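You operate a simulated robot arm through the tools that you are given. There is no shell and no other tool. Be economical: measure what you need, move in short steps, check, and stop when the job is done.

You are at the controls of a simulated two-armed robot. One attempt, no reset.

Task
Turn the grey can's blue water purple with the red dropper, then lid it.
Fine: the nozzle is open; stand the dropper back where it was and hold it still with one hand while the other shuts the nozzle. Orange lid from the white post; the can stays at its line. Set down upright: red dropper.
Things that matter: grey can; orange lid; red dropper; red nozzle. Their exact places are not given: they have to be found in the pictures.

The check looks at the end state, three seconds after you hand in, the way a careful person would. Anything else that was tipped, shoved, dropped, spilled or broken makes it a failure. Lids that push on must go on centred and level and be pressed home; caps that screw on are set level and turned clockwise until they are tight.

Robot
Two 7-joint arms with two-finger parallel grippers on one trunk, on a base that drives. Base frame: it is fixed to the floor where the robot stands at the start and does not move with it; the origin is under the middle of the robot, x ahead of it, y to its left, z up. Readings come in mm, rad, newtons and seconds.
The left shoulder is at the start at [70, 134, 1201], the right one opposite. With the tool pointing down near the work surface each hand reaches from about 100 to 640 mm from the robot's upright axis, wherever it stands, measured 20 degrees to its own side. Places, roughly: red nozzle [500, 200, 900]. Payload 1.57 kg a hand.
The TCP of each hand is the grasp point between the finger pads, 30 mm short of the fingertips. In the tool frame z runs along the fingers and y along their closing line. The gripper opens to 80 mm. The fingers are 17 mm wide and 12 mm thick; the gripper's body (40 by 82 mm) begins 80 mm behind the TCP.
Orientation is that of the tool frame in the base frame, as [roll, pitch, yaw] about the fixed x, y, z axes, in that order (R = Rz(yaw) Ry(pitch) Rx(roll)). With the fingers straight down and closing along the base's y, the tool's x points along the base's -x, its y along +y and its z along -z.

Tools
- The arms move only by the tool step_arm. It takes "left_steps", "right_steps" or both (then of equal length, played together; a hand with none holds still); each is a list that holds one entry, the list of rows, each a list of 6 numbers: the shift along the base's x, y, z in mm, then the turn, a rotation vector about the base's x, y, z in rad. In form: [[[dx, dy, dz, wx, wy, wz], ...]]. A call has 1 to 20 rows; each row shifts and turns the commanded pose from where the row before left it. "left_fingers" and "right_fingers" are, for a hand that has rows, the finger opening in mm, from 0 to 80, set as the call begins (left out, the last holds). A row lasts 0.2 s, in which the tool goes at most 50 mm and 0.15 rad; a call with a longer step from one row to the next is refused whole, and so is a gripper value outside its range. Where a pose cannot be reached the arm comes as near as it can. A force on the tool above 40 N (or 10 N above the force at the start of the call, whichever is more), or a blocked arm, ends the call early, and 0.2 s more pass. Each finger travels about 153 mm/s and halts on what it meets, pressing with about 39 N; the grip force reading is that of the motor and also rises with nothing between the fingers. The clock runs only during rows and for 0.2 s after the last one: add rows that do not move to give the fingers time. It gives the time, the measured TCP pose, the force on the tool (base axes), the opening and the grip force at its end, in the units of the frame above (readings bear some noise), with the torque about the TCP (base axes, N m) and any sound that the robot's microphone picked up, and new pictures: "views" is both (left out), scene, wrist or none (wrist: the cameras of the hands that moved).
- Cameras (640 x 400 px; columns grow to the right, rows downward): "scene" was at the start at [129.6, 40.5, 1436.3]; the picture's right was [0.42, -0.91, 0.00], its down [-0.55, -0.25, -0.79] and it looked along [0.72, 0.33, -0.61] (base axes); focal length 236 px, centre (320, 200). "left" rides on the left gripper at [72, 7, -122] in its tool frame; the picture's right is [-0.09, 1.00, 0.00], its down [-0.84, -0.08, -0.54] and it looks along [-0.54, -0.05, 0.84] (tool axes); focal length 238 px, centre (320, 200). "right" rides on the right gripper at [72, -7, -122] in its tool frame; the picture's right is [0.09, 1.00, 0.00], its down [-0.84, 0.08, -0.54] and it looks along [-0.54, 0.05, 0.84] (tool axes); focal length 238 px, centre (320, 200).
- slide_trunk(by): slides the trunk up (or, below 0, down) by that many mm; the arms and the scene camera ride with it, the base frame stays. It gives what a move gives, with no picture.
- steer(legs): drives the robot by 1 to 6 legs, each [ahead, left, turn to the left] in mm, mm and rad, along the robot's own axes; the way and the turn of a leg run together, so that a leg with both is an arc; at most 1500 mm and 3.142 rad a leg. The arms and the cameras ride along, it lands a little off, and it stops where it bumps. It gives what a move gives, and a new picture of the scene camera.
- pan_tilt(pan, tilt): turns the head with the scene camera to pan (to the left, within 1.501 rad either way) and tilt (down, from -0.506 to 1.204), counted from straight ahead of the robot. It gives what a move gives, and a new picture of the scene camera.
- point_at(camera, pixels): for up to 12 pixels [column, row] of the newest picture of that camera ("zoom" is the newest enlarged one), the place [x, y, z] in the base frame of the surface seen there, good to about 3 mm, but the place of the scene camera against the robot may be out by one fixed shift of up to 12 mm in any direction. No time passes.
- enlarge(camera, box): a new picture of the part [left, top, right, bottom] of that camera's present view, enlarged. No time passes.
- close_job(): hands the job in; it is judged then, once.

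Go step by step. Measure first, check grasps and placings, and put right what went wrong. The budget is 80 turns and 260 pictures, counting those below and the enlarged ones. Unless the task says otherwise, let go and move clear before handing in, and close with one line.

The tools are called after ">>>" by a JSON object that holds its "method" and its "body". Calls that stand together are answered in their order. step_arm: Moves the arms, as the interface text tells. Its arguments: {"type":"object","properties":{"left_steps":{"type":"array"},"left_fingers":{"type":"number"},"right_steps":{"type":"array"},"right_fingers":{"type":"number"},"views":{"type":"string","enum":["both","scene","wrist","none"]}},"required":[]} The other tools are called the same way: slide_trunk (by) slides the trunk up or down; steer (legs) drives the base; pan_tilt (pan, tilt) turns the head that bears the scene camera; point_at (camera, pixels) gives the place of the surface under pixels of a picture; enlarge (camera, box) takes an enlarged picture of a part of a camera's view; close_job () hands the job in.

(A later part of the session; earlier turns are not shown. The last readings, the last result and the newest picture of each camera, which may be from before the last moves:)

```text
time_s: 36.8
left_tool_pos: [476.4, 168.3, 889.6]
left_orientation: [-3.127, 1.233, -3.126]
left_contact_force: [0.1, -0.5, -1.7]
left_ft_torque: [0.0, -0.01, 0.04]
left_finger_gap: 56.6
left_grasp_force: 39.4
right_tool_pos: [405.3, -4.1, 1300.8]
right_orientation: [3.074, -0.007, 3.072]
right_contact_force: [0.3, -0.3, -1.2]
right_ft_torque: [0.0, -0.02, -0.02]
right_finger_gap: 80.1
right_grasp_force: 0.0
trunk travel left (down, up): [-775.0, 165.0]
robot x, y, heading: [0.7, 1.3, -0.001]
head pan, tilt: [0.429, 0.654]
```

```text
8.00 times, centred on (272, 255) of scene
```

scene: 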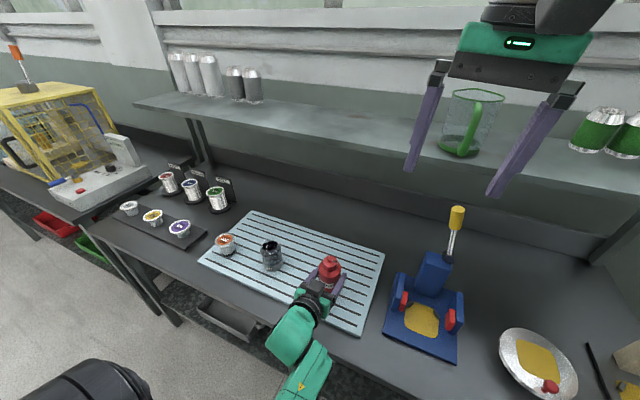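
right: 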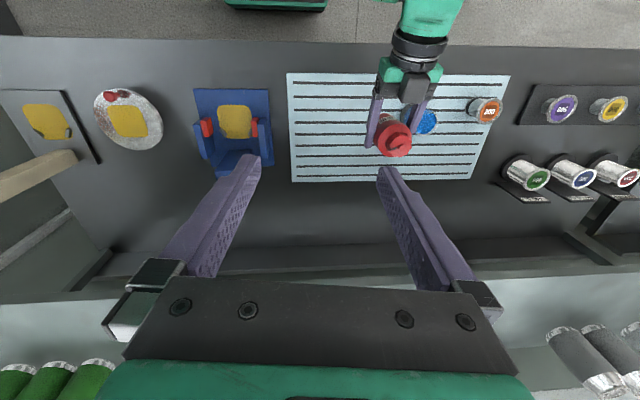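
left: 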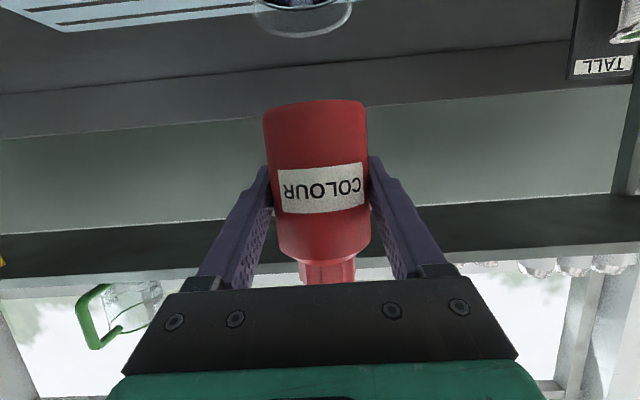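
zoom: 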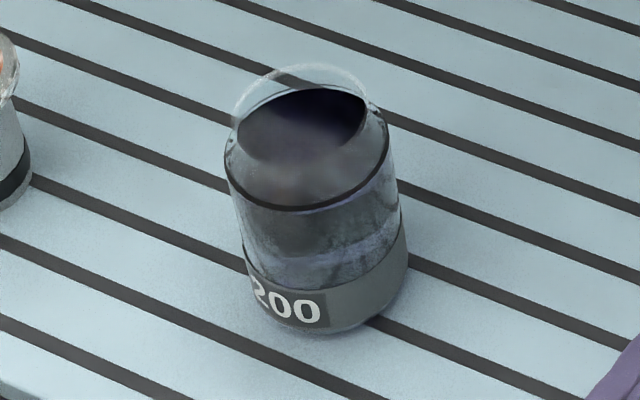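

Colour is a dark purple. Lowering the dropper the last 30 mm to its recorded height.

>>> {"method": "step_arm", "body": {"left_steps": [[[-0.3, 0.3, -13, 0, 0, 0], [0, 0, -10, 0, 0, 0], [0, 0, -4, 0, 0, 0], [0, 0, -2, 0, 0, 0], [0, 0, -0.8, 0, 0, 0], [0, 0, 0, 0, 0, 0]]], "views": "both"}}

```text
time_s: 38.2
left_tool_pos: [474.7, 169.2, 860.7]
left_orientation: [3.105, 1.236, 3.101]
left_contact_force: [1.4, -3.3, 9.1]
left_ft_torque: [-0.49, -0.02, 0.0]
left_finger_gap: 56.7
left_grasp_force: 39.5
right_tool_pos: [403.0, -6.7, 1302.1]
right_orientation: [3.073, -0.007, 3.073]
right_contact_force: [0.0, -0.4, -0.3]
right_ft_torque: [0.0, 0.03, 0.03]
right_finger_gap: 80.1
right_grasp_force: 0.0
trunk travel left (down, up): [-775.0, 165.0]
robot x, y, heading: [-1.9, -0.2, -0.002]
head pan, tilt: [0.429, 0.654]
```

scene: 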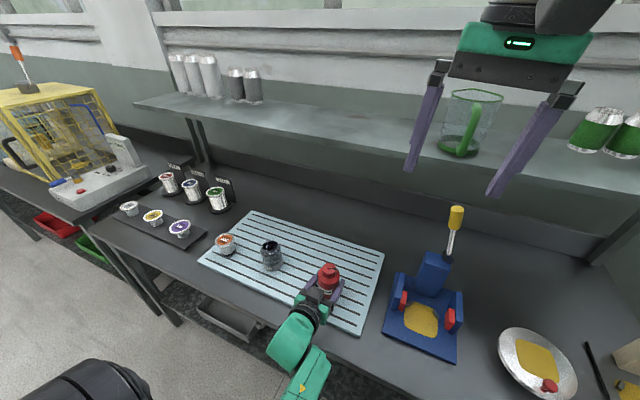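
left: 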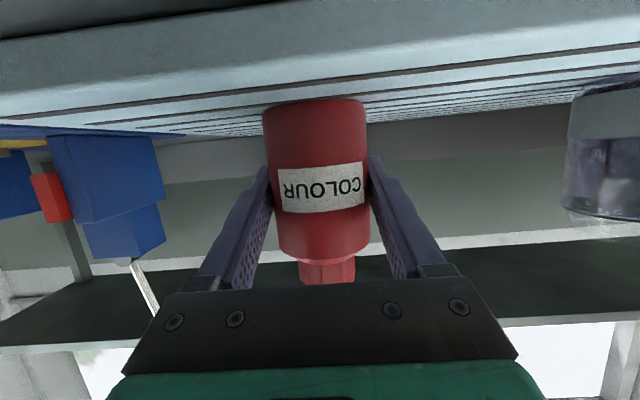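

The base is in contact (9 N, slight torque). Opening a touch and regripping so it seats flat.

>>> {"method": "step_arm", "body": {"left_steps": [[[0, 0, 0, 0, 0, 0], [0, 0, 0, 0, 0, 0], [0, 0, 0, 0, 0, 0]]], "left_fingers": 62, "views": "none"}}

>>> {"method": "step_arm", "body": {"left_steps": [[[0, 0, 0, 0, 0, 0], [0, 0, 0, 0, 0, 0], [0, 0, 0, 0, 0, 0]]], "left_fingers": 50, "views": "none"}}

>>> {"method": "enlarge", "body": {"camera": "scene", "box": [290, 245, 370, 315]}}

```text
time_s: 39.0
left_tool_pos: [475.3, 170.6, 861.0]
left_orientation: [3.105, 1.235, 3.104]
left_contact_force: [-0.5, 0.4, 0.3]
left_ft_torque: [0.04, 0.01, 0.01]
left_finger_gap: 61.9
left_grasp_force: 0.0
right_tool_pos: [404.2, -5.5, 1301.2]
right_orientation: [3.074, -0.008, 3.073]
right_contact_force: [-0.1, -0.6, 0.3]
right_ft_torque: [0.0, 0.0, 0.04]
right_finger_gap: 80.2
right_grasp_force: 0.0
trunk travel left (down, up): [-775.0, 165.0]
robot x, y, heading: [2.4, -2.3, -0.003]
head pan, tilt: [0.429, 0.654]
```

```text
time_s: 39.8
left_tool_pos: [475.1, 171.7, 860.5]
left_orientation: [3.105, 1.235, 3.102]
left_contact_force: [-0.7, 0.7, 0.5]
left_ft_torque: [0.0, 0.0, 0.02]
left_finger_gap: 56.8
left_grasp_force: 39.0
right_tool_pos: [404.7, -4.2, 1301.8]
right_orientation: [3.073, -0.007, 3.071]
right_contact_force: [0.1, 0.1, -0.8]
right_ft_torque: [-0.01, 0.03, 0.0]
right_finger_gap: 79.8
right_grasp_force: 0.0
trunk travel left (down, up): [-775.0, 165.0]
robot x, y, heading: [0.6, -0.6, -0.003]
head pan, tilt: [0.429, 0.654]
```

```text
5.71 times, centred on (330, 280) of scene
```

zoom: 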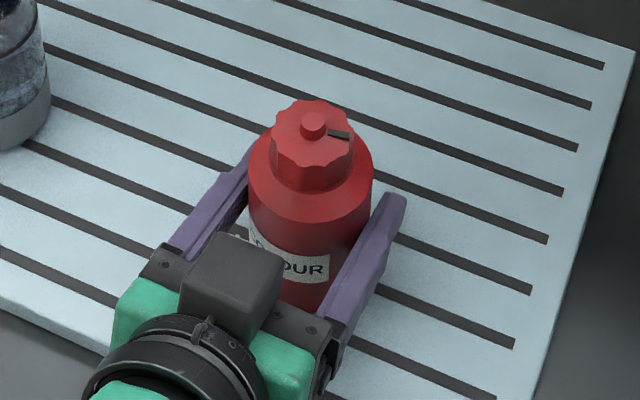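

The dropper stands seated and held. Now bringing the right hand above the nozzle, levelled and pre-turned +90° so that it can turn clockwise.

>>> {"method": "step_arm", "body": {"right_steps": [[[5.9, 14.5, -24.3, -0.0057, 0, 0.131], [5.9, 14.5, -24.3, -0.0057, 0, 0.131], [5.9, 14.5, -24.3, -0.0057, 0, 0.131], [5.9, 14.5, -24.3, -0.0057, 0, 0.131], [5.9, 14.5, -24.3, -0.0057, 0, 0.131], [5.9, 14.5, -24.3, -0.0057, 0, 0.131], [5.9, 14.5, -24.3, -0.0057, 0, 0.131], [5.9, 14.5, -24.3, -0.0057, 0, 0.131], [5.9, 14.5, -24.3, -0.0057, 0, 0.131], [5.9, 14.5, -24.3, -0.0057, 0, 0.131], [5.9, 14.5, -20, -0.0057, 0, 0.131], [5.9, 14.5, 0, -0.0057, 0, 0.131], [0, 0, 0, 0, 0, 0]]], "right_fingers": 70, "views": "both"}}

```text
time_s: 42.6
left_tool_pos: [473.8, 171.0, 859.2]
left_orientation: [3.108, 1.235, 3.103]
left_contact_force: [0.0, -1.9, 3.7]
left_ft_torque: [-0.11, -0.1, -0.01]
left_finger_gap: 57.1
left_grasp_force: 38.9
right_tool_pos: [472.1, 130.8, 1033.7]
right_orientation: [3.123, -0.049, -1.676]
right_contact_force: [-0.1, 0.5, -0.7]
right_ft_torque: [-0.04, 0.02, 0.02]
right_finger_gap: 70.1
right_grasp_force: 0.0
right hand out of reach, approached as far as the arm can: row 11, 12
trunk travel left (down, up): [-775.0, 165.0]
robot x, y, heading: [-0.1, 4.0, -0.001]
head pan, tilt: [0.429, 0.654]
```

scene: 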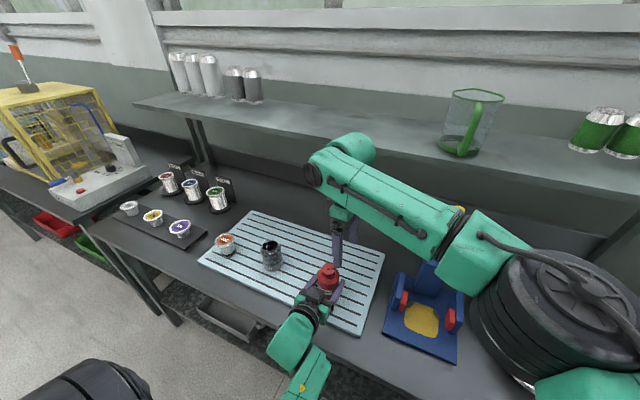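
right: 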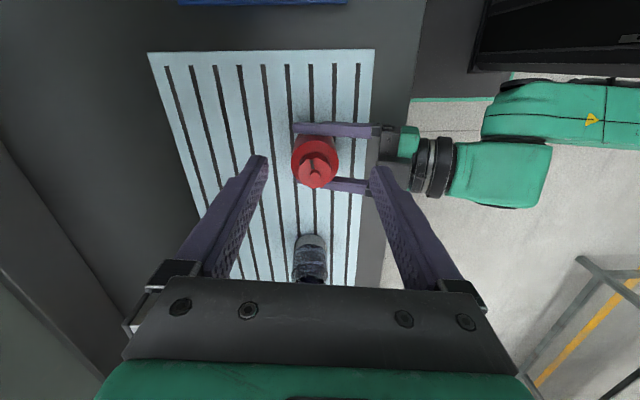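

The right arm stopped short at y≈131 with ~0.1 rad yaw off. Trying to continue with a corrected level and lower height, small steps.

>>> {"method": "step_arm", "body": {"right_steps": [[[0.5, 8, -8, 0.049, 0.018, 0], [0.5, 8, -8, 0, 0, 0], [0.5, 8, -4, 0, 0, 0], [0.5, 8, 0, 0, 0, 0], [0.5, 7, 0, 0, 0, 0], [0, 0, 0, 0, 0, 0]]], "views": "wrist"}}

```text
time_s: 44.0
left_tool_pos: [473.7, 171.5, 860.1]
left_orientation: [3.105, 1.235, 3.102]
left_contact_force: [-0.4, -1.6, 4.7]
left_ft_torque: [-0.2, -0.01, -0.06]
left_finger_gap: 56.9
left_grasp_force: 38.8
right_tool_pos: [478.0, 147.6, 1014.0]
right_orientation: [3.101, 0.002, -1.638]
right_contact_force: [-0.2, 0.3, -0.5]
right_ft_torque: [-0.04, -0.01, -0.02]
right_finger_gap: 69.9
right_grasp_force: 0.1
right hand out of reach, approached as far as the arm can: row 3, 4, 5
trunk travel left (down, up): [-775.0, 165.0]
robot x, y, heading: [3.2, -1.7, 0.001]
head pan, tilt: [0.429, 0.654]
```

right: 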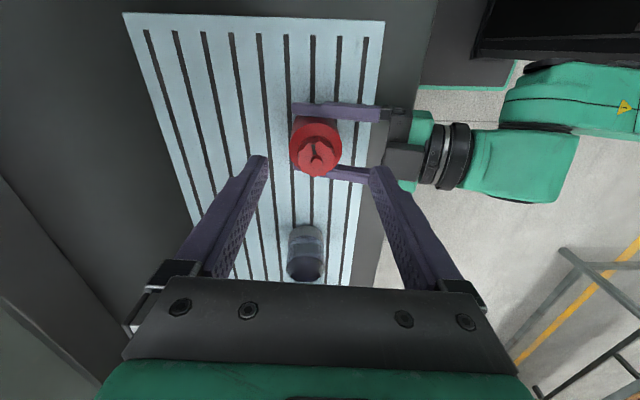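

Reach in y is the limit. I'll release the dropper (it stands), lift the left hand clear, withdraw the right, then shift the base left to bring both arms comfortably in range.

>>> {"method": "step_arm", "body": {"left_steps": [[[0, 0, 0, 0, 0, 0], [0, 0, 0, 0, 0, 0], [0, 0, 0, 0, 0, 0], [0, 0, 25, 0, 0, 0], [0, 0, 30, 0, 0, 0], [0, 0, 30, 0, 0, 0], [0, 0, 30, 0, 0, 0], [0, 0, 30, 0, 0, 0], [0, 0, 15, 0, 0, 0]]], "left_fingers": 80, "right_steps": [[[0, -15, 15, 0, 0, 0], [0, -20, 15, 0, 0, 0], [0, -20, 15, 0, 0, 0], [0, -20, 15, 0, 0, 0], [0, -20, 15, 0, 0, 0], [0, -20, 15, 0, 0, 0], [0, -20, 15, 0, 0, 0], [0, -20, 15, 0, 0, 0], [0, -20, 15, 0, 0, 0]]], "views": "scene"}}

```text
time_s: 46.0
left_tool_pos: [474.0, 167.7, 1021.3]
left_orientation: [-3.129, 1.234, -3.127]
left_contact_force: [-0.4, 0.2, -0.5]
left_ft_torque: [0.02, -0.03, 0.01]
left_finger_gap: 79.9
left_grasp_force: 0.1
right_tool_pos: [478.4, -27.2, 1148.4]
right_orientation: [3.098, 0.0, -1.636]
right_contact_force: [0.7, -0.5, 0.9]
right_ft_torque: [-0.04, 0.02, 0.0]
right_finger_gap: 70.2
right_grasp_force: 0.0
trunk travel left (down, up): [-775.0, 165.0]
robot x, y, heading: [1.7, -2.8, -0.006]
head pan, tilt: [0.429, 0.654]
```

scene: 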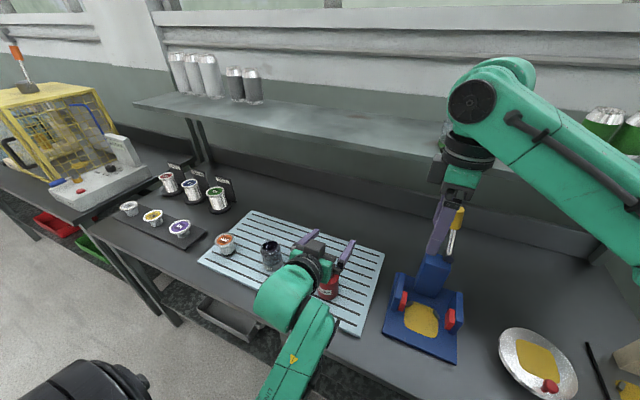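

Dropper stands. Driving 100 mm left.

>>> {"method": "steer", "body": {"legs": [[0, 100, 0]]}}

```text
time_s: 47.1
left_tool_pos: [474.9, 267.9, 1020.7]
left_orientation: [-3.13, 1.233, -3.129]
left_contact_force: [0.1, -0.3, -0.2]
left_ft_torque: [-0.01, 0.02, -0.04]
left_finger_gap: 80.0
left_grasp_force: 0.0
right_tool_pos: [478.6, 73.0, 1147.8]
right_orientation: [3.098, 0.001, -1.64]
right_contact_force: [0.5, 0.2, 0.0]
right_ft_torque: [0.02, 0.01, 0.0]
right_finger_gap: 69.9
right_grasp_force: 0.1
trunk travel left (down, up): [-775.0, 165.0]
robot x, y, heading: [-1.2, 101.0, -0.001]
head pan, tilt: [0.429, 0.654]
```

scene: 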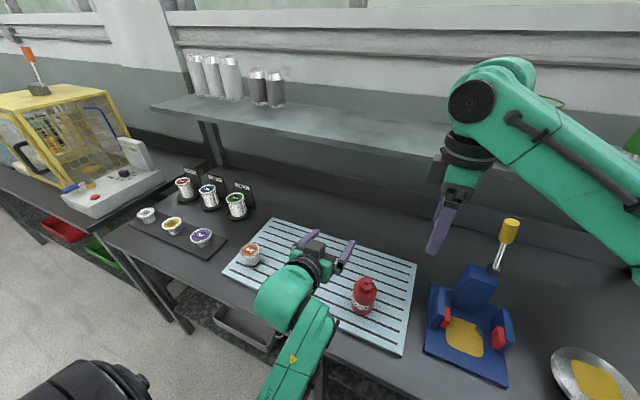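

Moved cleanly. Moving the left hand back over the dropper (y −98) while the right stays.

>>> {"method": "step_arm", "body": {"left_steps": [[[0, -16.4, 0, 0, 0, 0], [0, -16.4, 0, 0, 0, 0], [0, -16.4, 0, 0, 0, 0], [0, -16.4, 0, 0, 0, 0], [0, -16.4, 0, 0, 0, 0], [0, -16.4, 0, 0, 0, 0], [0, 0, 0, 0, 0, 0]]], "views": "wrist"}}

```text
time_s: 48.6
left_tool_pos: [473.0, 183.0, 1007.9]
left_orientation: [2.714, 1.211, 2.699]
left_contact_force: [0.1, -1.0, -0.4]
left_ft_torque: [-0.01, -0.01, -0.01]
left_finger_gap: 80.2
left_grasp_force: 0.0
right_tool_pos: [477.2, 74.5, 1148.7]
right_orientation: [3.098, 0.0, -1.637]
right_contact_force: [-0.3, -0.6, -0.7]
right_ft_torque: [0.01, 0.02, 0.0]
right_finger_gap: 70.1
right_grasp_force: 0.1
trunk travel left (down, up): [-775.0, 165.0]
robot x, y, heading: [-0.4, 101.2, 0.0]
head pan, tilt: [0.429, 0.654]
stopped in row 7 (left hand): the arm was blocked; the commanded pose is now the measured one
```

left: 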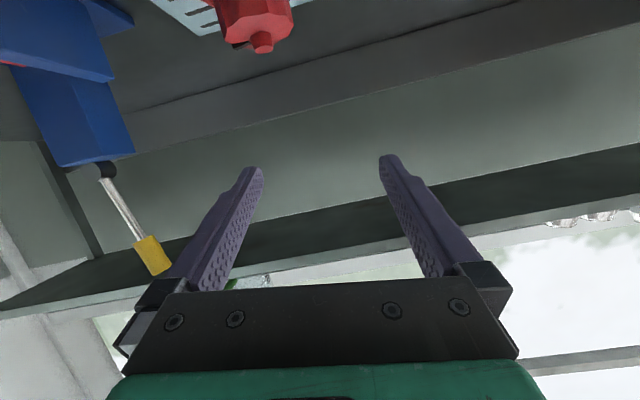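

The left arm blocked when pointing straight ahead there; I'll yaw the hand ~23° to the right so its wrist sits further left, then return over the dropper.

>>> {"method": "step_arm", "body": {"left_steps": [[[0, 15, 4, -0.07, 0, 0.025], [0, 10, 4, -0.07, 0, 0.025], [0, 0, 4, 0, 0, -0.135], [0, 0, 0, 0, 0, -0.135], [0, -13, 0, 0, 0, -0.13], [1, -13, 0, 0, 0, 0], [1, -13, 0, 0, 0, 0], [0, 0, 0, 0, 0, 0]]], "views": "wrist"}}

```text
time_s: 50.4
left_tool_pos: [474.1, 167.8, 1018.4]
left_orientation: [3.135, 1.246, 2.747]
left_contact_force: [0.8, 0.0, -1.0]
left_ft_torque: [0.03, 0.03, 0.0]
left_finger_gap: 79.9
left_grasp_force: 0.0
right_tool_pos: [477.1, 74.3, 1149.0]
right_orientation: [3.098, -0.002, -1.638]
right_contact_force: [-0.3, 1.3, 0.8]
right_ft_torque: [-0.03, -0.02, 0.02]
right_finger_gap: 70.2
right_grasp_force: 0.1
trunk travel left (down, up): [-775.0, 165.0]
robot x, y, heading: [-0.7, 102.0, 0.001]
head pan, tilt: [0.429, 0.654]
```

left: 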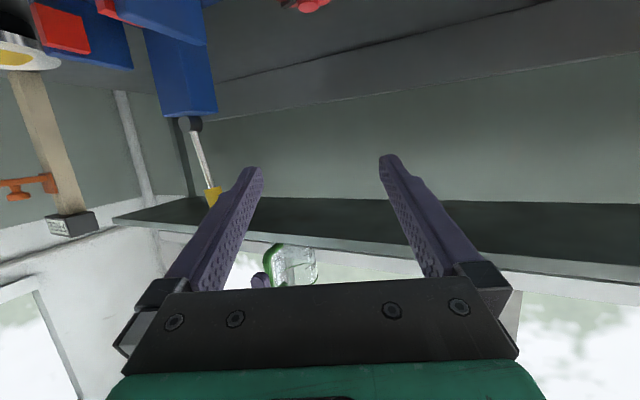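

Pose is good (level, yaw −0.39). Descending to z≈907 and checking centring.

>>> {"method": "step_arm", "body": {"left_steps": [[[0, 0, -22, 0, 0, 0], [0, 0, -22, 0, 0, 0], [0, 0, -22, 0, 0, 0], [0, 0, -22, 0, 0, 0], [0, 0, -22, 0, 0, 0], [0, 0, 0, 0, 0, 0]]], "views": "both"}}

>>> {"method": "point_at", "body": {"camera": "left", "pixels": [[310, 150], [280, 150], [340, 150], [312, 95], [316, 215]]}}

```text
time_s: 51.8
left_tool_pos: [475.7, 167.8, 910.6]
left_orientation: [3.134, 1.246, 2.747]
left_contact_force: [0.8, -0.7, 0.3]
left_ft_torque: [0.04, -0.01, 0.01]
left_finger_gap: 80.0
left_grasp_force: 0.0
right_tool_pos: [477.9, 73.9, 1149.4]
right_orientation: [3.097, 0.0, -1.641]
right_contact_force: [-0.8, 0.5, -0.7]
right_ft_torque: [-0.03, 0.0, 0.01]
right_finger_gap: 70.1
right_grasp_force: 0.1
trunk travel left (down, up): [-775.0, 165.0]
robot x, y, heading: [-2.8, 99.7, 0.005]
head pan, tilt: [0.429, 0.654]
```

scene: 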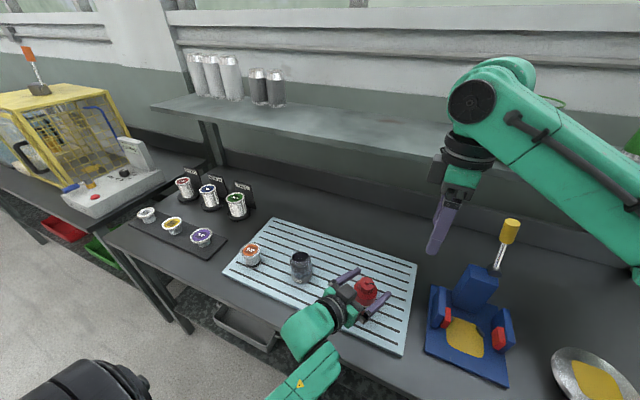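
left: 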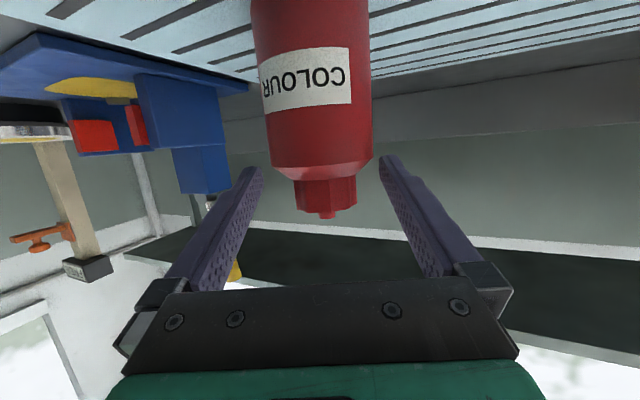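

```text
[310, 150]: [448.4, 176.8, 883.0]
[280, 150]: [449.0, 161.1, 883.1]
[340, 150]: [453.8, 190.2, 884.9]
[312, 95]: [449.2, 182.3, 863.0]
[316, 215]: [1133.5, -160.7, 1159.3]
```

Body axis computes to ≈(475,167.5), matching the TCP. Descending 50 and gripping.

>>> {"method": "step_arm", "body": {"left_steps": [[[0, 0, -17, 0, 0, 0], [0, 0, -17, 0, 0, 0], [0, 0, -16, 0, 0, 0], [0, 0, 0, 0, 0, 0]]], "views": "none"}}

>>> {"method": "step_arm", "body": {"left_steps": [[[0, 0, 0, 0, 0, 0], [0, 0, 0, 0, 0, 0], [0, 0, 0, 0, 0, 0]]], "left_fingers": 50, "views": "wrist"}}

```text
time_s: 52.8
left_tool_pos: [475.0, 168.7, 860.2]
left_orientation: [3.132, 1.246, 2.747]
left_contact_force: [0.1, 0.9, -0.1]
left_ft_torque: [0.0, -0.04, 0.0]
left_finger_gap: 79.8
left_grasp_force: 0.0
right_tool_pos: [477.4, 74.0, 1149.6]
right_orientation: [3.098, -0.001, -1.64]
right_contact_force: [0.3, -0.2, -0.4]
right_ft_torque: [-0.02, -0.01, 0.01]
right_finger_gap: 70.0
right_grasp_force: 0.1
trunk travel left (down, up): [-775.0, 165.0]
robot x, y, heading: [1.2, 99.3, 0.0]
head pan, tilt: [0.429, 0.654]
```

```text
time_s: 53.6
left_tool_pos: [474.6, 169.2, 860.7]
left_orientation: [3.136, 1.246, 2.748]
left_contact_force: [-0.6, -0.7, 0.3]
left_ft_torque: [-0.07, 0.01, -0.01]
left_finger_gap: 56.7
left_grasp_force: 39.1
right_tool_pos: [478.1, 74.6, 1148.8]
right_orientation: [3.098, 0.0, -1.64]
right_contact_force: [0.7, -0.3, -0.4]
right_ft_torque: [0.01, 0.0, 0.01]
right_finger_gap: 70.0
right_grasp_force: 0.1
trunk travel left (down, up): [-775.0, 165.0]
robot x, y, heading: [-0.8, 99.5, 0.004]
head pan, tilt: [0.429, 0.654]
```

left: 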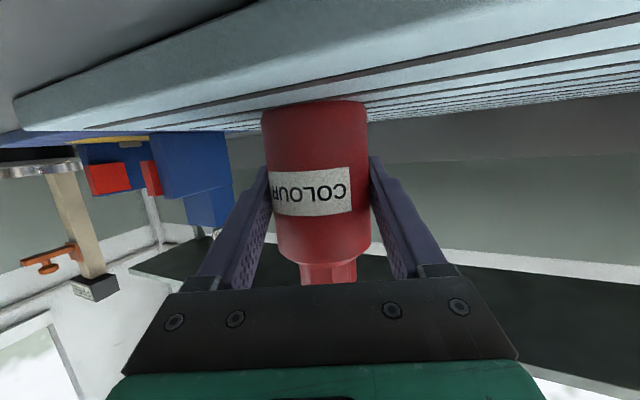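

Held again. Bringing the right hand above the nozzle, levelled.

>>> {"method": "step_arm", "body": {"right_steps": [[[-0.5, 16, -20, 0, -0.0073, 0.011], [-0.5, 16, -25, 0, -0.0073, 0.011], [-0.5, 16, -25, 0, -0.0073, 0.011], [-0.5, 16, -25, 0, -0.0073, 0.011], [-0.5, 16, -25, 0, -0.0073, 0.011], [-0.5, 14.5, -25, 0, -0.0073, 0.011], [0, 0, 0, 0, 0, 0]]], "right_fingers": 70, "views": "wrist"}}

>>> {"method": "enlarge", "body": {"camera": "right", "box": [240, 80, 400, 180]}}

```text
time_s: 55.2
left_tool_pos: [475.2, 168.9, 859.8]
left_orientation: [3.133, 1.247, 2.745]
left_contact_force: [0.3, 0.8, 0.6]
left_ft_torque: [0.0, 0.03, 0.0]
left_finger_gap: 56.9
left_grasp_force: 39.0
right_tool_pos: [474.8, 169.4, 1003.7]
right_orientation: [-3.141, 0.0, -1.573]
right_contact_force: [-0.2, -0.2, 0.9]
right_ft_torque: [-0.02, -0.02, 0.02]
right_finger_gap: 70.1
right_grasp_force: 0.0
trunk travel left (down, up): [-775.0, 165.0]
robot x, y, heading: [-1.5, 101.9, -0.003]
head pan, tilt: [0.429, 0.654]
```

right: 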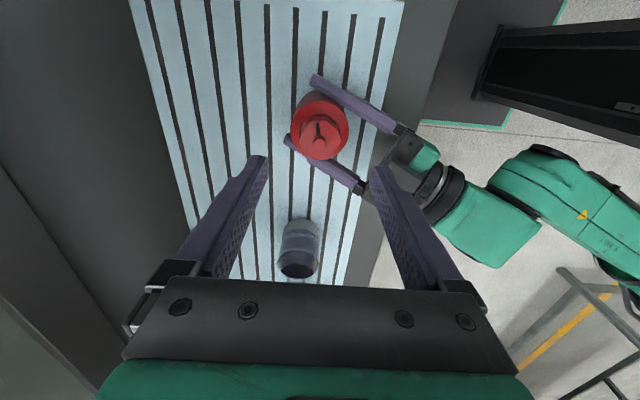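

```text
4.00 times, centred on (320, 130) of right
```

zoom: 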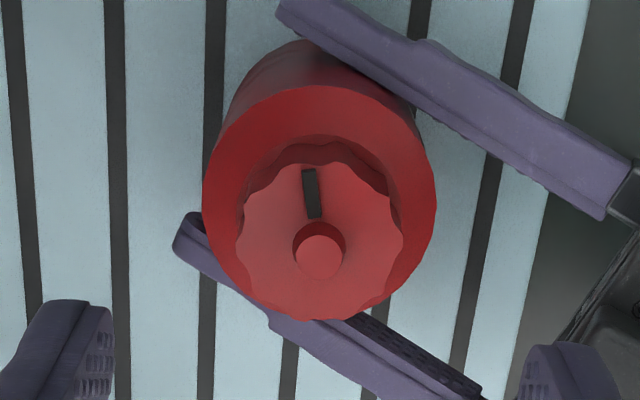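

Pose is exact and level. The cap with mark is clear in the zoom; measuring cap points to centre the grip.

>>> {"method": "point_at", "body": {"camera": "zoom", "pixels": [[318, 255], [245, 245], [396, 235], [330, 310], [320, 170], [310, 195], [300, 110], [225, 170]]}}

```text
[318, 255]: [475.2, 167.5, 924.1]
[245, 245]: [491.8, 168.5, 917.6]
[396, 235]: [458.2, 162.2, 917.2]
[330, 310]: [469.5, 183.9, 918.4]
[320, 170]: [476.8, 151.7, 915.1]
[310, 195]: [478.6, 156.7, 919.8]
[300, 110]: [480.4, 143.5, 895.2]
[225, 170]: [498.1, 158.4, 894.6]
```

Cap centre ≈(475,167.5), top 918, shoulder 895. Lowering to TCP z≈929 (tips 899) and closing.

>>> {"method": "step_arm", "body": {"right_steps": [[[0.2, -1.7, -15, 0, 0, 0], [0, 0, -20, 0, 0, 0], [0, 0, -20, 0, 0, 0], [0, 0, -14, 0, 0, 0], [0, 0, -5, 0, 0, 0], [0, 0, 0, 0, 0, 0]]], "views": "none"}}

>>> {"method": "step_arm", "body": {"right_steps": [[[0, 0, 0, 0, 0, 0], [0, 0, 0, 0, 0, 0], [0, 0, 0, 0, 0, 0]]], "right_fingers": 25, "views": "both"}}

```text
time_s: 56.6
left_tool_pos: [474.8, 168.5, 859.4]
left_orientation: [3.136, 1.247, 2.747]
left_contact_force: [-0.5, -0.5, 1.1]
left_ft_torque: [-0.07, 0.03, -0.02]
left_finger_gap: 56.6
left_grasp_force: 38.5
right_tool_pos: [475.5, 167.1, 929.3]
right_orientation: [-3.14, 0.003, -1.574]
right_contact_force: [0.2, -0.6, 0.3]
right_ft_torque: [-0.01, 0.0, -0.01]
right_finger_gap: 70.0
right_grasp_force: 0.0
trunk travel left (down, up): [-775.0, 165.0]
robot x, y, heading: [1.8, 102.4, 0.001]
head pan, tilt: [0.429, 0.654]
```

```text
time_s: 57.4
left_tool_pos: [474.8, 168.6, 859.8]
left_orientation: [3.134, 1.246, 2.747]
left_contact_force: [1.6, 0.2, 1.2]
left_ft_torque: [-0.17, 0.09, 0.01]
left_finger_gap: 56.8
left_grasp_force: 38.8
right_tool_pos: [476.4, 166.8, 929.7]
right_orientation: [-3.141, -0.001, -1.572]
right_contact_force: [-1.0, -0.6, 0.4]
right_ft_torque: [0.12, 0.07, 0.01]
right_finger_gap: 33.7
right_grasp_force: 39.1
trunk travel left (down, up): [-775.0, 165.0]
robot x, y, heading: [-4.3, 104.8, 0.002]
head pan, tilt: [0.429, 0.654]
```

scene: 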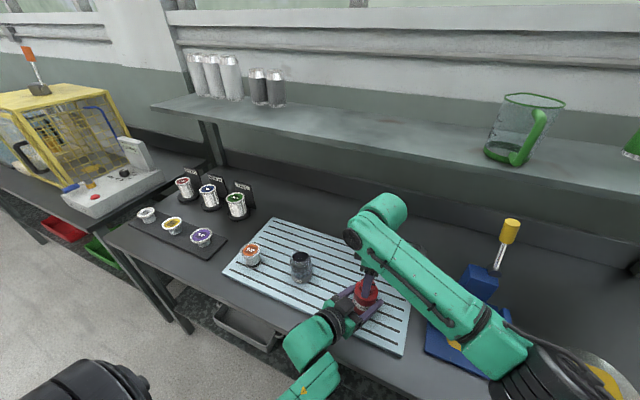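
right: 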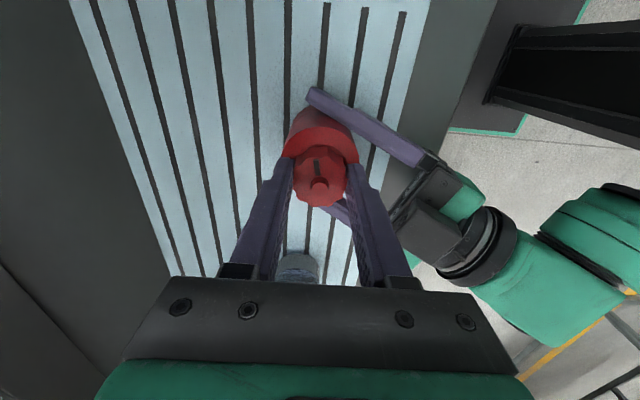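

Cap gripped at 33.7 mm. Turning clockwise (−z) in small steps, watching torque.

>>> {"method": "step_arm", "body": {"right_steps": [[[0, 0, 0, 0, 0, -0.1], [0, 0, 0, 0, 0, -0.1], [0, 0, 0, 0, 0, -0.1], [0, 0, 0, 0, 0, -0.1], [0, 0, 0, 0, 0, -0.1], [0, 0, 0, 0, 0, -0.1]]], "views": "wrist"}}

>>> {"method": "enlarge", "body": {"camera": "right", "box": [240, 90, 400, 220]}}

```text
time_s: 58.8
left_tool_pos: [475.8, 169.4, 859.9]
left_orientation: [3.133, 1.247, 2.745]
left_contact_force: [12.3, -1.3, 0.0]
left_ft_torque: [-0.04, 0.47, 0.02]
left_finger_gap: 57.0
left_grasp_force: 39.3
right_tool_pos: [474.4, 168.6, 930.2]
right_orientation: [-3.142, 0.0, -2.175]
right_contact_force: [-11.2, 0.8, 0.5]
right_ft_torque: [0.06, 0.25, 0.03]
right_finger_gap: 33.7
right_grasp_force: 38.8
trunk travel left (down, up): [-775.0, 165.0]
robot x, y, heading: [-1.2, 97.3, -0.001]
head pan, tilt: [0.429, 0.654]
```

right: 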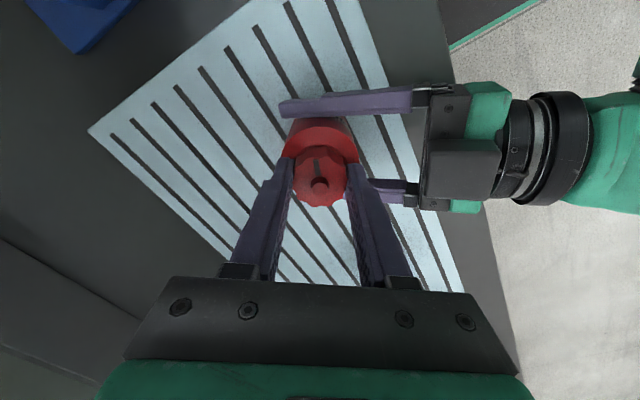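

```text
3.08 times, centred on (320, 155) of right
```

zoom: 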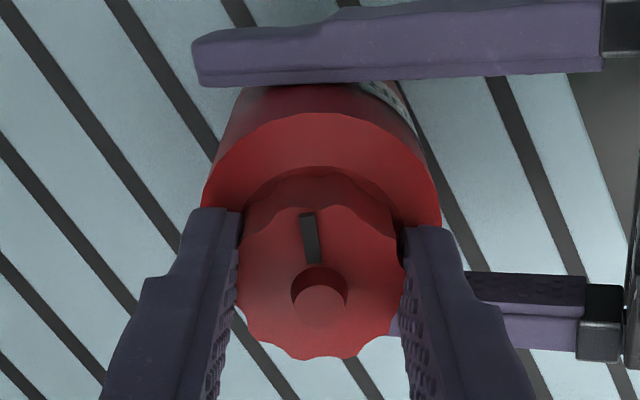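

Cap turns with the fingers (mark follows). A side load of ~11 N in −x built up, so shifting −1 mm x and continuing.

>>> {"method": "step_arm", "body": {"right_steps": [[[-0.7, 0, 0, 0, 0, 0], [0, 0, 0, 0, 0, -0.12], [0, 0, 0, 0, 0, -0.12], [0, 0, 0, 0, 0, -0.12], [0, 0, 0, 0, 0, -0.12], [0, 0, 0, 0, 0, -0.12], [0, 0, 0, 0, 0, -0.12], [0, 0, 0, 0, 0, -0.12]]], "views": "wrist"}}

>>> {"method": "enlarge", "body": {"camera": "right", "box": [240, 90, 400, 220]}}

```text
time_s: 60.6
left_tool_pos: [475.0, 168.7, 859.6]
left_orientation: [3.133, 1.246, 2.747]
left_contact_force: [11.7, -7.0, -1.0]
left_ft_torque: [0.43, -0.16, 0.0]
left_finger_gap: 56.7
left_grasp_force: 39.8
right_tool_pos: [473.5, 168.0, 930.0]
right_orientation: [3.141, 0.002, -3.014]
right_contact_force: [-11.9, 7.3, 2.4]
right_ft_torque: [0.03, 0.9, 0.04]
right_finger_gap: 33.6
right_grasp_force: 39.1
trunk travel left (down, up): [-775.0, 165.0]
robot x, y, heading: [-0.4, 105.1, -0.001]
head pan, tilt: [0.429, 0.654]
```

right: 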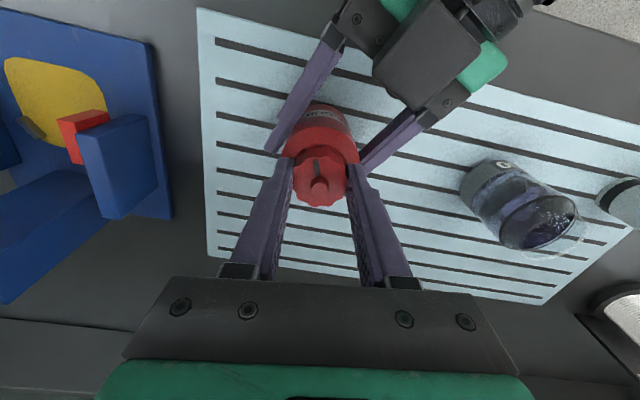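

```text
3.08 times, centred on (320, 155) of right
```

zoom: 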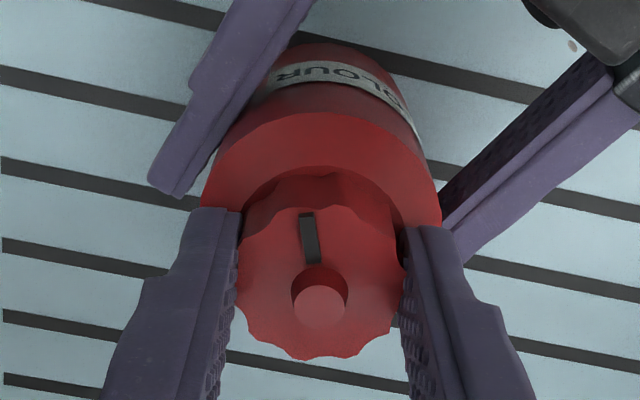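

Still turning freely (torque ≈0.04), total ≈1.44 rad. Relieving side load and continuing.

>>> {"method": "step_arm", "body": {"right_steps": [[[-0.7, 0.4, 0, 0, 0, 0], [0, 0, 0, 0, 0, -0.12], [0, 0, 0, 0, 0, -0.12], [0, 0, 0, 0, 0, -0.12], [0, 0, 0, 0, 0, -0.12], [0, 0, 0, 0, 0, -0.12], [0, 0, 0, 0, 0, -0.12]]], "views": "wrist"}}

>>> {"method": "enlarge", "body": {"camera": "right", "box": [240, 90, 400, 220]}}

```text
time_s: 61.4
left_tool_pos: [472.5, 164.5, 860.4]
left_orientation: [-3.128, 1.249, 2.759]
left_contact_force: [13.1, -8.3, -2.4]
left_ft_torque: [-0.02, 0.1, -0.07]
left_finger_gap: 56.6
left_grasp_force: 38.4
right_tool_pos: [477.3, 161.6, 928.9]
right_orientation: [-3.14, 0.011, 3.081]
right_contact_force: [-16.1, 9.5, 12.1]
right_ft_torque: [0.63, 0.99, 0.05]
right_finger_gap: 33.7
right_grasp_force: 39.1
trunk travel left (down, up): [-775.0, 165.0]
robot x, y, heading: [1.8, 100.8, -0.002]
head pan, tilt: [0.429, 0.654]
stopped in row 3 (right hand): the force on the tool passed its limit (the readings are from after the stop); the commanded pose is now the measured one
```

right: 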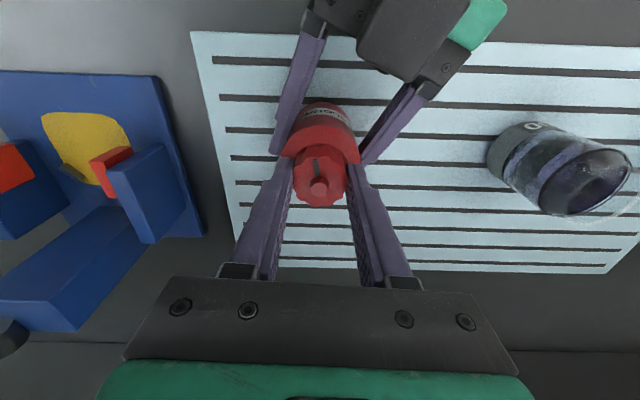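

```text
3.08 times, centred on (320, 155) of right
```

zoom: 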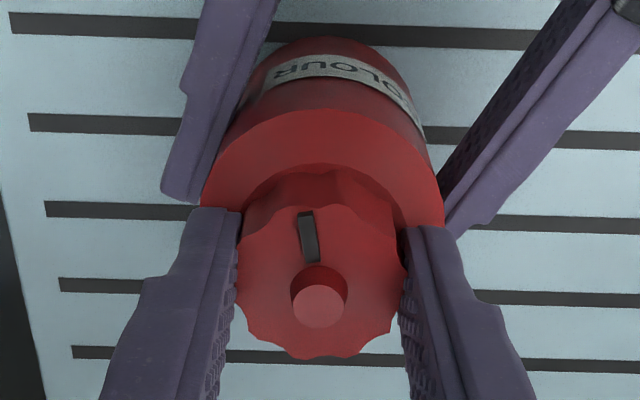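

The turn stopped on a force limit at ≈93° total. I need to see whether this is the cap's stop or an arm contact.

>>> {"method": "step_arm", "body": {"right_steps": [[[0, 0, 0, 0, 0, 0]]], "views": "scene"}}

>>> {"method": "enlarge", "body": {"camera": "scene", "box": [290, 180, 430, 340]}}

```text
time_s: 61.8
left_tool_pos: [472.5, 163.8, 860.6]
left_orientation: [-3.131, 1.248, 2.756]
left_contact_force: [18.5, -14.0, -3.0]
left_ft_torque: [0.07, 0.16, 0.02]
left_finger_gap: 56.7
left_grasp_force: 39.3
right_tool_pos: [478.1, 160.9, 928.7]
right_orientation: [-3.138, 0.012, 3.08]
right_contact_force: [-18.0, 15.0, 15.1]
right_ft_torque: [0.69, 0.94, 0.05]
right_finger_gap: 33.7
right_grasp_force: 39.1
trunk travel left (down, up): [-775.0, 165.0]
robot x, y, heading: [-0.1, 100.1, 0.006]
head pan, tilt: [0.429, 0.654]
```

scene: 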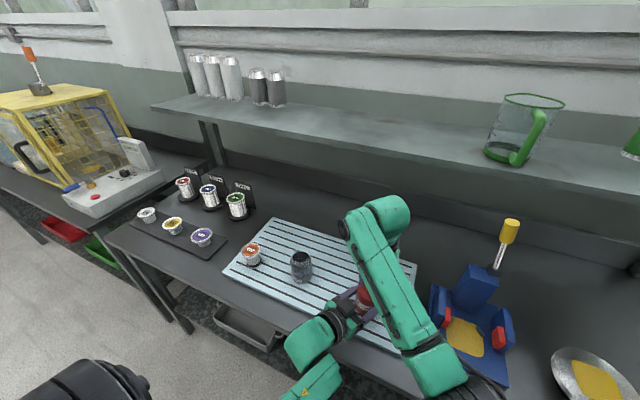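

```text
2.50 times, centred on (360, 260) of scene
```

zoom: 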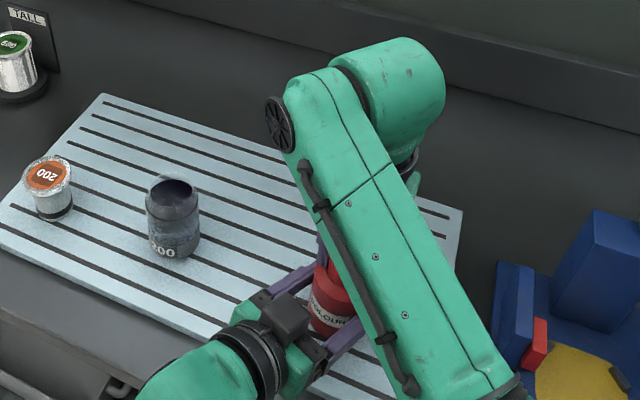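

The equal-and-opposite forces show the right hand drifting and dragging the bottle (arm-limit), not a tight stop (torque about z is just 0.05). Opening the right fingers to relieve it, then raising and turning back for a fresh grip.

>>> {"method": "step_arm", "body": {"right_steps": [[[0, 0, 0, 0, 0, 0], [0, 0, 0, 0, 0, 0], [0, 0, 0, 0, 0, 0]]], "right_fingers": 70, "views": "none"}}

>>> {"method": "step_arm", "body": {"right_steps": [[[0, 0, 20, 0, 0, 0], [0, 0, 25, 0, 0, 0], [0, 0, 25, 0, 0, 0], [0, 0, 0, 0, 0, 0.14], [0, 0, 0, 0, 0, 0.14], [0, 0, 0, 0, 0, 0.14], [0, 0, 0, 0, 0, 0.14], [0, 0, 0, 0, 0, 0.14], [0, 0, 0, 0, 0, 0.14], [0, 0, 0, 0, 0, 0.14], [0, 0, 0, 0, 0, 0.14], [0, 0, 0, 0, 0, 0.14], [0, 0, 0, 0, 0, 0.14], [0, 0, 0, 0, 0, 0.14], [0, 0, 0, 0, 0, 0.09], [0, 0, 0, 0, 0, 0]]], "views": "wrist"}}

>>> {"method": "enlarge", "body": {"camera": "right", "box": [240, 80, 400, 180]}}

```text
time_s: 62.5
left_tool_pos: [472.6, 164.6, 860.7]
left_orientation: [-3.136, 1.249, 2.754]
left_contact_force: [-1.5, 1.3, 5.4]
left_ft_torque: [0.16, -0.18, 0.02]
left_finger_gap: 56.5
left_grasp_force: 38.8
right_tool_pos: [478.6, 160.8, 928.7]
right_orientation: [-3.135, 0.012, 3.077]
right_contact_force: [0.1, -0.3, 0.3]
right_ft_torque: [0.03, -0.03, 0.01]
right_finger_gap: 70.1
right_grasp_force: 0.0
trunk travel left (down, up): [-775.0, 165.0]
robot x, y, heading: [1.5, 97.5, 0.005]
head pan, tilt: [0.429, 0.654]
```

```text
time_s: 66.0
left_tool_pos: [472.6, 164.5, 860.0]
left_orientation: [-3.136, 1.246, 2.753]
left_contact_force: [1.6, -1.7, 10.1]
left_ft_torque: [0.02, -0.45, -0.07]
left_finger_gap: 56.6
left_grasp_force: 39.1
right_tool_pos: [476.7, 160.5, 998.9]
right_orientation: [-3.137, 0.01, -1.572]
right_contact_force: [-0.6, 0.1, 0.3]
right_ft_torque: [0.0, 0.01, -0.02]
right_finger_gap: 70.2
right_grasp_force: 0.1
trunk travel left (down, up): [-775.0, 165.0]
robot x, y, heading: [-1.2, 102.4, 0.002]
head pan, tilt: [0.429, 0.654]
```

right: 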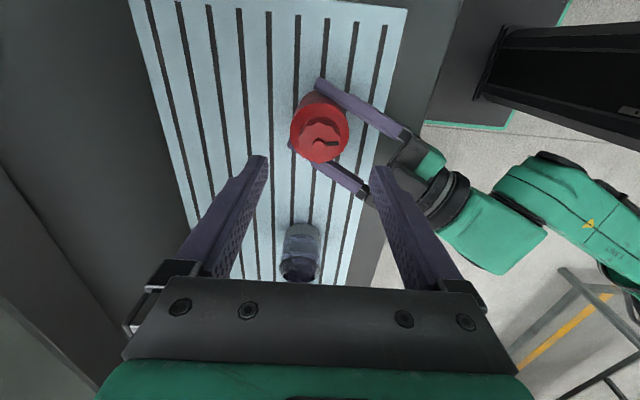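

```text
4.00 times, centred on (320, 130) of right
```

zoom: 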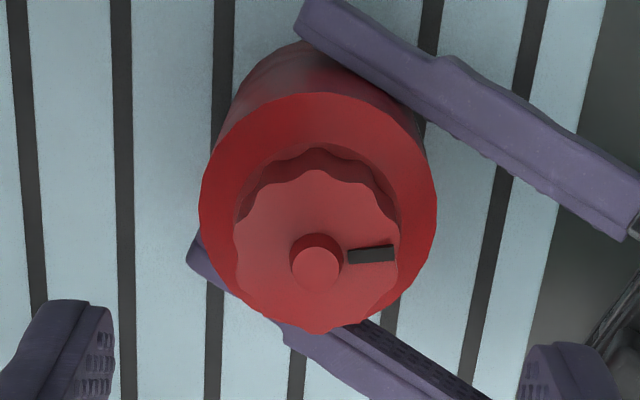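

Mark has turned 90° (now pointing toward the robot). Measuring the cap centre again and then testing for tightness with a fresh grip.

>>> {"method": "point_at", "body": {"camera": "zoom", "pixels": [[314, 266], [240, 255], [394, 235], [330, 322], [318, 185]]}}

```text
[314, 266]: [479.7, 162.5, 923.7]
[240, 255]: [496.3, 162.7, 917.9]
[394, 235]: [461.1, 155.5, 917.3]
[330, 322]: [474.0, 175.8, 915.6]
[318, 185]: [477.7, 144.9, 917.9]
```

The bottle got dragged ≈(+3.5,−6) mm. Returning it with the left hand (slight lift, shift, lower, reopen/regrip to seat).

>>> {"method": "step_arm", "body": {"left_steps": [[[0, 0, 3, 0, 0, 0], [-1.8, 3, 0, 0, 0, 0], [-1.8, 3, 0, 0, 0, 0], [0, 0, 0, 0, 0, 0], [0, 0, -1.5, 0, 0, 0], [0, 0, -1.2, 0, 0, 0], [0, 0, 0, 0, 0, 0]]], "right_steps": [[[0, 1, 0, 0, 0, 0], [0, 2, 0, 0, 0, 0], [0, 2, 0, 0, 0, 0], [-1.5, 2, 0, 0, 0, 0], [0, 0, 0, 0, 0, 0], [0, 0, 0, 0, 0, 0], [0, 0, 0, 0, 0, 0]]], "views": "none"}}

>>> {"method": "step_arm", "body": {"left_steps": [[[0, 0, 0, 0, 0, 0], [0, 0, 0, 0, 0, 0], [0, 0, 0, 0, 0, 0]]], "left_fingers": 62, "views": "none"}}

>>> {"method": "step_arm", "body": {"left_steps": [[[0, 0, 0, 0, 0, 0], [0, 0, 0, 0, 0, 0], [0, 0, 0, 0, 0, 0]]], "right_steps": [[[0, 0, 0, 0, 0, 0], [0, 0, 0, 0, 0, 0], [0, 0, 0, 0, 0, 0]]], "left_fingers": 50, "views": "wrist"}}

>>> {"method": "enlarge", "body": {"camera": "right", "box": [240, 80, 400, 180]}}

```text
time_s: 67.5
left_tool_pos: [468.2, 170.1, 860.0]
left_orientation: [-3.132, 1.247, 2.756]
left_contact_force: [0.6, -0.5, 1.7]
left_ft_torque: [0.02, -0.05, 0.03]
left_finger_gap: 56.5
left_grasp_force: 38.8
right_tool_pos: [475.2, 168.8, 997.9]
right_orientation: [-3.137, 0.011, -1.576]
right_contact_force: [0.8, 1.0, -0.7]
right_ft_torque: [-0.01, -0.03, 0.01]
right_finger_gap: 69.9
right_grasp_force: 0.1
trunk travel left (down, up): [-775.0, 165.0]
robot x, y, heading: [1.0, 103.8, -0.007]
head pan, tilt: [0.429, 0.654]
```

```text
time_s: 68.3
left_tool_pos: [469.7, 170.9, 859.2]
left_orientation: [-3.131, 1.245, 2.757]
left_contact_force: [0.2, 0.0, 0.4]
left_ft_torque: [0.0, 0.01, 0.02]
left_finger_gap: 61.9
left_grasp_force: 0.0
right_tool_pos: [477.3, 169.5, 998.1]
right_orientation: [-3.139, 0.011, -1.576]
right_contact_force: [-0.4, 0.3, 0.4]
right_ft_torque: [-0.02, 0.01, -0.02]
right_finger_gap: 69.9
right_grasp_force: 0.1
trunk travel left (down, up): [-775.0, 165.0]
robot x, y, heading: [-2.4, 101.4, 0.003]
head pan, tilt: [0.429, 0.654]
```

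```text
time_s: 69.2
left_tool_pos: [469.7, 170.3, 860.2]
left_orientation: [-3.131, 1.244, 2.755]
left_contact_force: [0.0, -1.2, 0.8]
left_ft_torque: [-0.01, 0.0, -0.01]
left_finger_gap: 56.6
left_grasp_force: 38.9
right_tool_pos: [476.3, 168.8, 997.3]
right_orientation: [-3.138, 0.012, -1.575]
right_contact_force: [0.0, 0.2, 0.0]
right_ft_torque: [0.01, -0.03, 0.0]
right_finger_gap: 69.8
right_grasp_force: 0.1
trunk travel left (down, up): [-775.0, 165.0]
robot x, y, heading: [1.5, 101.3, -0.001]
head pan, tilt: [0.429, 0.654]
```

right: 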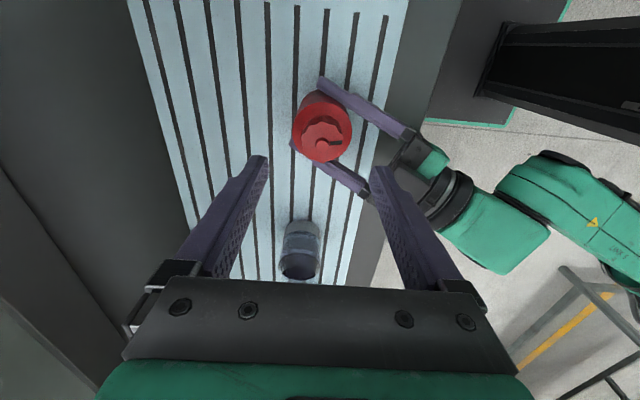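
left: 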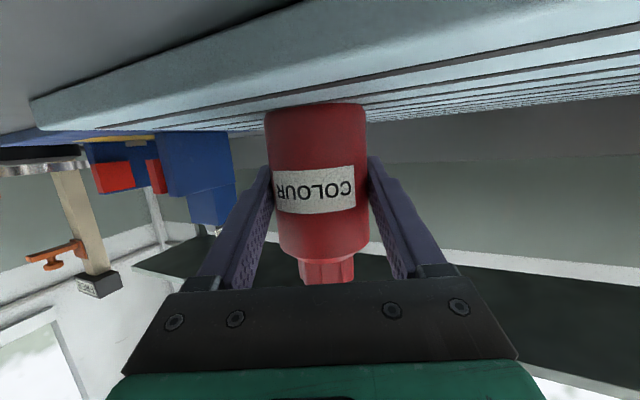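

```text
4.00 times, centred on (320, 130) of right
```

zoom: 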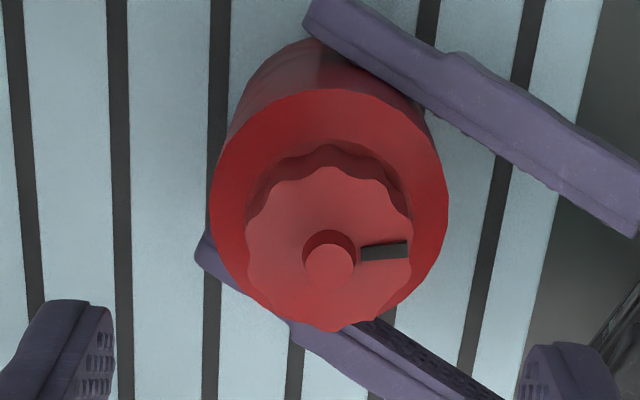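

>>> {"method": "point_at", "body": {"camera": "zoom", "pixels": [[328, 264], [251, 252], [408, 232], [345, 322], [330, 180], [232, 200], [435, 180]]}}

```text
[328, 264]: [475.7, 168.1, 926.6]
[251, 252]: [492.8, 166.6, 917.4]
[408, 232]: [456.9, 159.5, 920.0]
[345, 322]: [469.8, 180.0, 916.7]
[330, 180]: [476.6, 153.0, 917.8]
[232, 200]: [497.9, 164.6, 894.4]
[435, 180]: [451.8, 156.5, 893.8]
```

Bottle restored to (475.3,167.7). Lowering the right hand and gripping again.

>>> {"method": "step_arm", "body": {"right_steps": [[[-0.5, -0.6, -20, -0.012, 0, 0], [0, 0, -20, 0, 0, 0], [0, 0, -18, 0, 0, 0], [0, 0, -10.5, 0, 0, 0], [0, 0, 0, 0, 0, 0]]], "views": "none"}}

>>> {"method": "step_arm", "body": {"right_steps": [[[0, 0, 0, 0, 0, 0], [0, 0, 0, 0, 0, 0], [0, 0, 0, 0, 0, 0]]], "right_fingers": 25, "views": "none"}}

>>> {"method": "step_arm", "body": {"right_steps": [[[0, 0, 0, 0, 0, -0.08], [0, 0, 0, 0, 0, -0.08], [0, 0, 0, 0, 0, -0.08]]], "views": "wrist"}}

```text
time_s: 70.3
left_tool_pos: [470.4, 170.8, 859.5]
left_orientation: [-3.132, 1.245, 2.756]
left_contact_force: [-0.3, 0.1, -0.3]
left_ft_torque: [0.04, -0.01, -0.03]
left_finger_gap: 56.5
left_grasp_force: 38.6
right_tool_pos: [475.5, 168.1, 928.8]
right_orientation: [-3.138, -0.001, -1.574]
right_contact_force: [0.1, 0.2, 0.2]
right_ft_torque: [0.0, 0.0, -0.01]
right_finger_gap: 69.7
right_grasp_force: 0.0
trunk travel left (down, up): [-775.0, 165.0]
robot x, y, heading: [-2.9, 98.7, -0.001]
head pan, tilt: [0.429, 0.654]
```

```text
time_s: 71.2
left_tool_pos: [470.3, 170.7, 861.0]
left_orientation: [-3.134, 1.245, 2.757]
left_contact_force: [13.1, 1.3, -1.8]
left_ft_torque: [0.05, 0.59, 0.01]
left_finger_gap: 56.6
left_grasp_force: 39.0
right_tool_pos: [475.4, 167.2, 930.0]
right_orientation: [-3.141, -0.002, -1.574]
right_contact_force: [-13.9, -0.9, 2.3]
right_ft_torque: [-0.11, 0.41, 0.03]
right_finger_gap: 33.9
right_grasp_force: 39.0
trunk travel left (down, up): [-775.0, 165.0]
robot x, y, heading: [-1.5, 96.4, 0.0]
head pan, tilt: [0.429, 0.654]
```

```text
time_s: 72.0
left_tool_pos: [469.3, 170.9, 859.5]
left_orientation: [-3.135, 1.247, 2.755]
left_contact_force: [23.2, 1.5, -4.2]
left_ft_torque: [0.17, 0.63, 0.03]
left_finger_gap: 56.3
left_grasp_force: 38.9
right_tool_pos: [475.0, 166.9, 928.5]
right_orientation: [-3.139, -0.003, -1.816]
right_contact_force: [-23.4, -1.3, 8.1]
right_ft_torque: [-0.24, 0.95, 0.03]
right_finger_gap: 33.6
right_grasp_force: 38.9
trunk travel left (down, up): [-775.0, 165.0]
robot x, y, heading: [0.4, 103.3, -0.001]
head pan, tilt: [0.429, 0.654]
```

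right: 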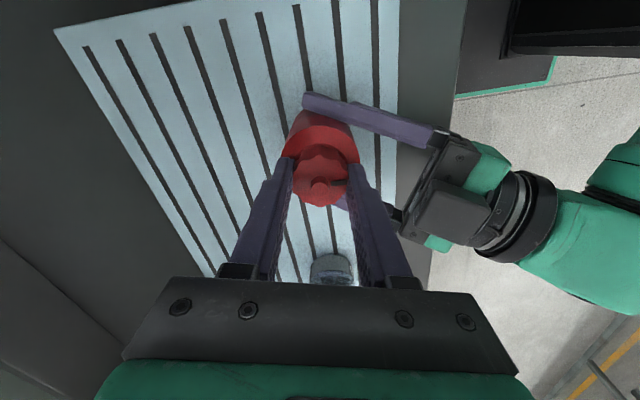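

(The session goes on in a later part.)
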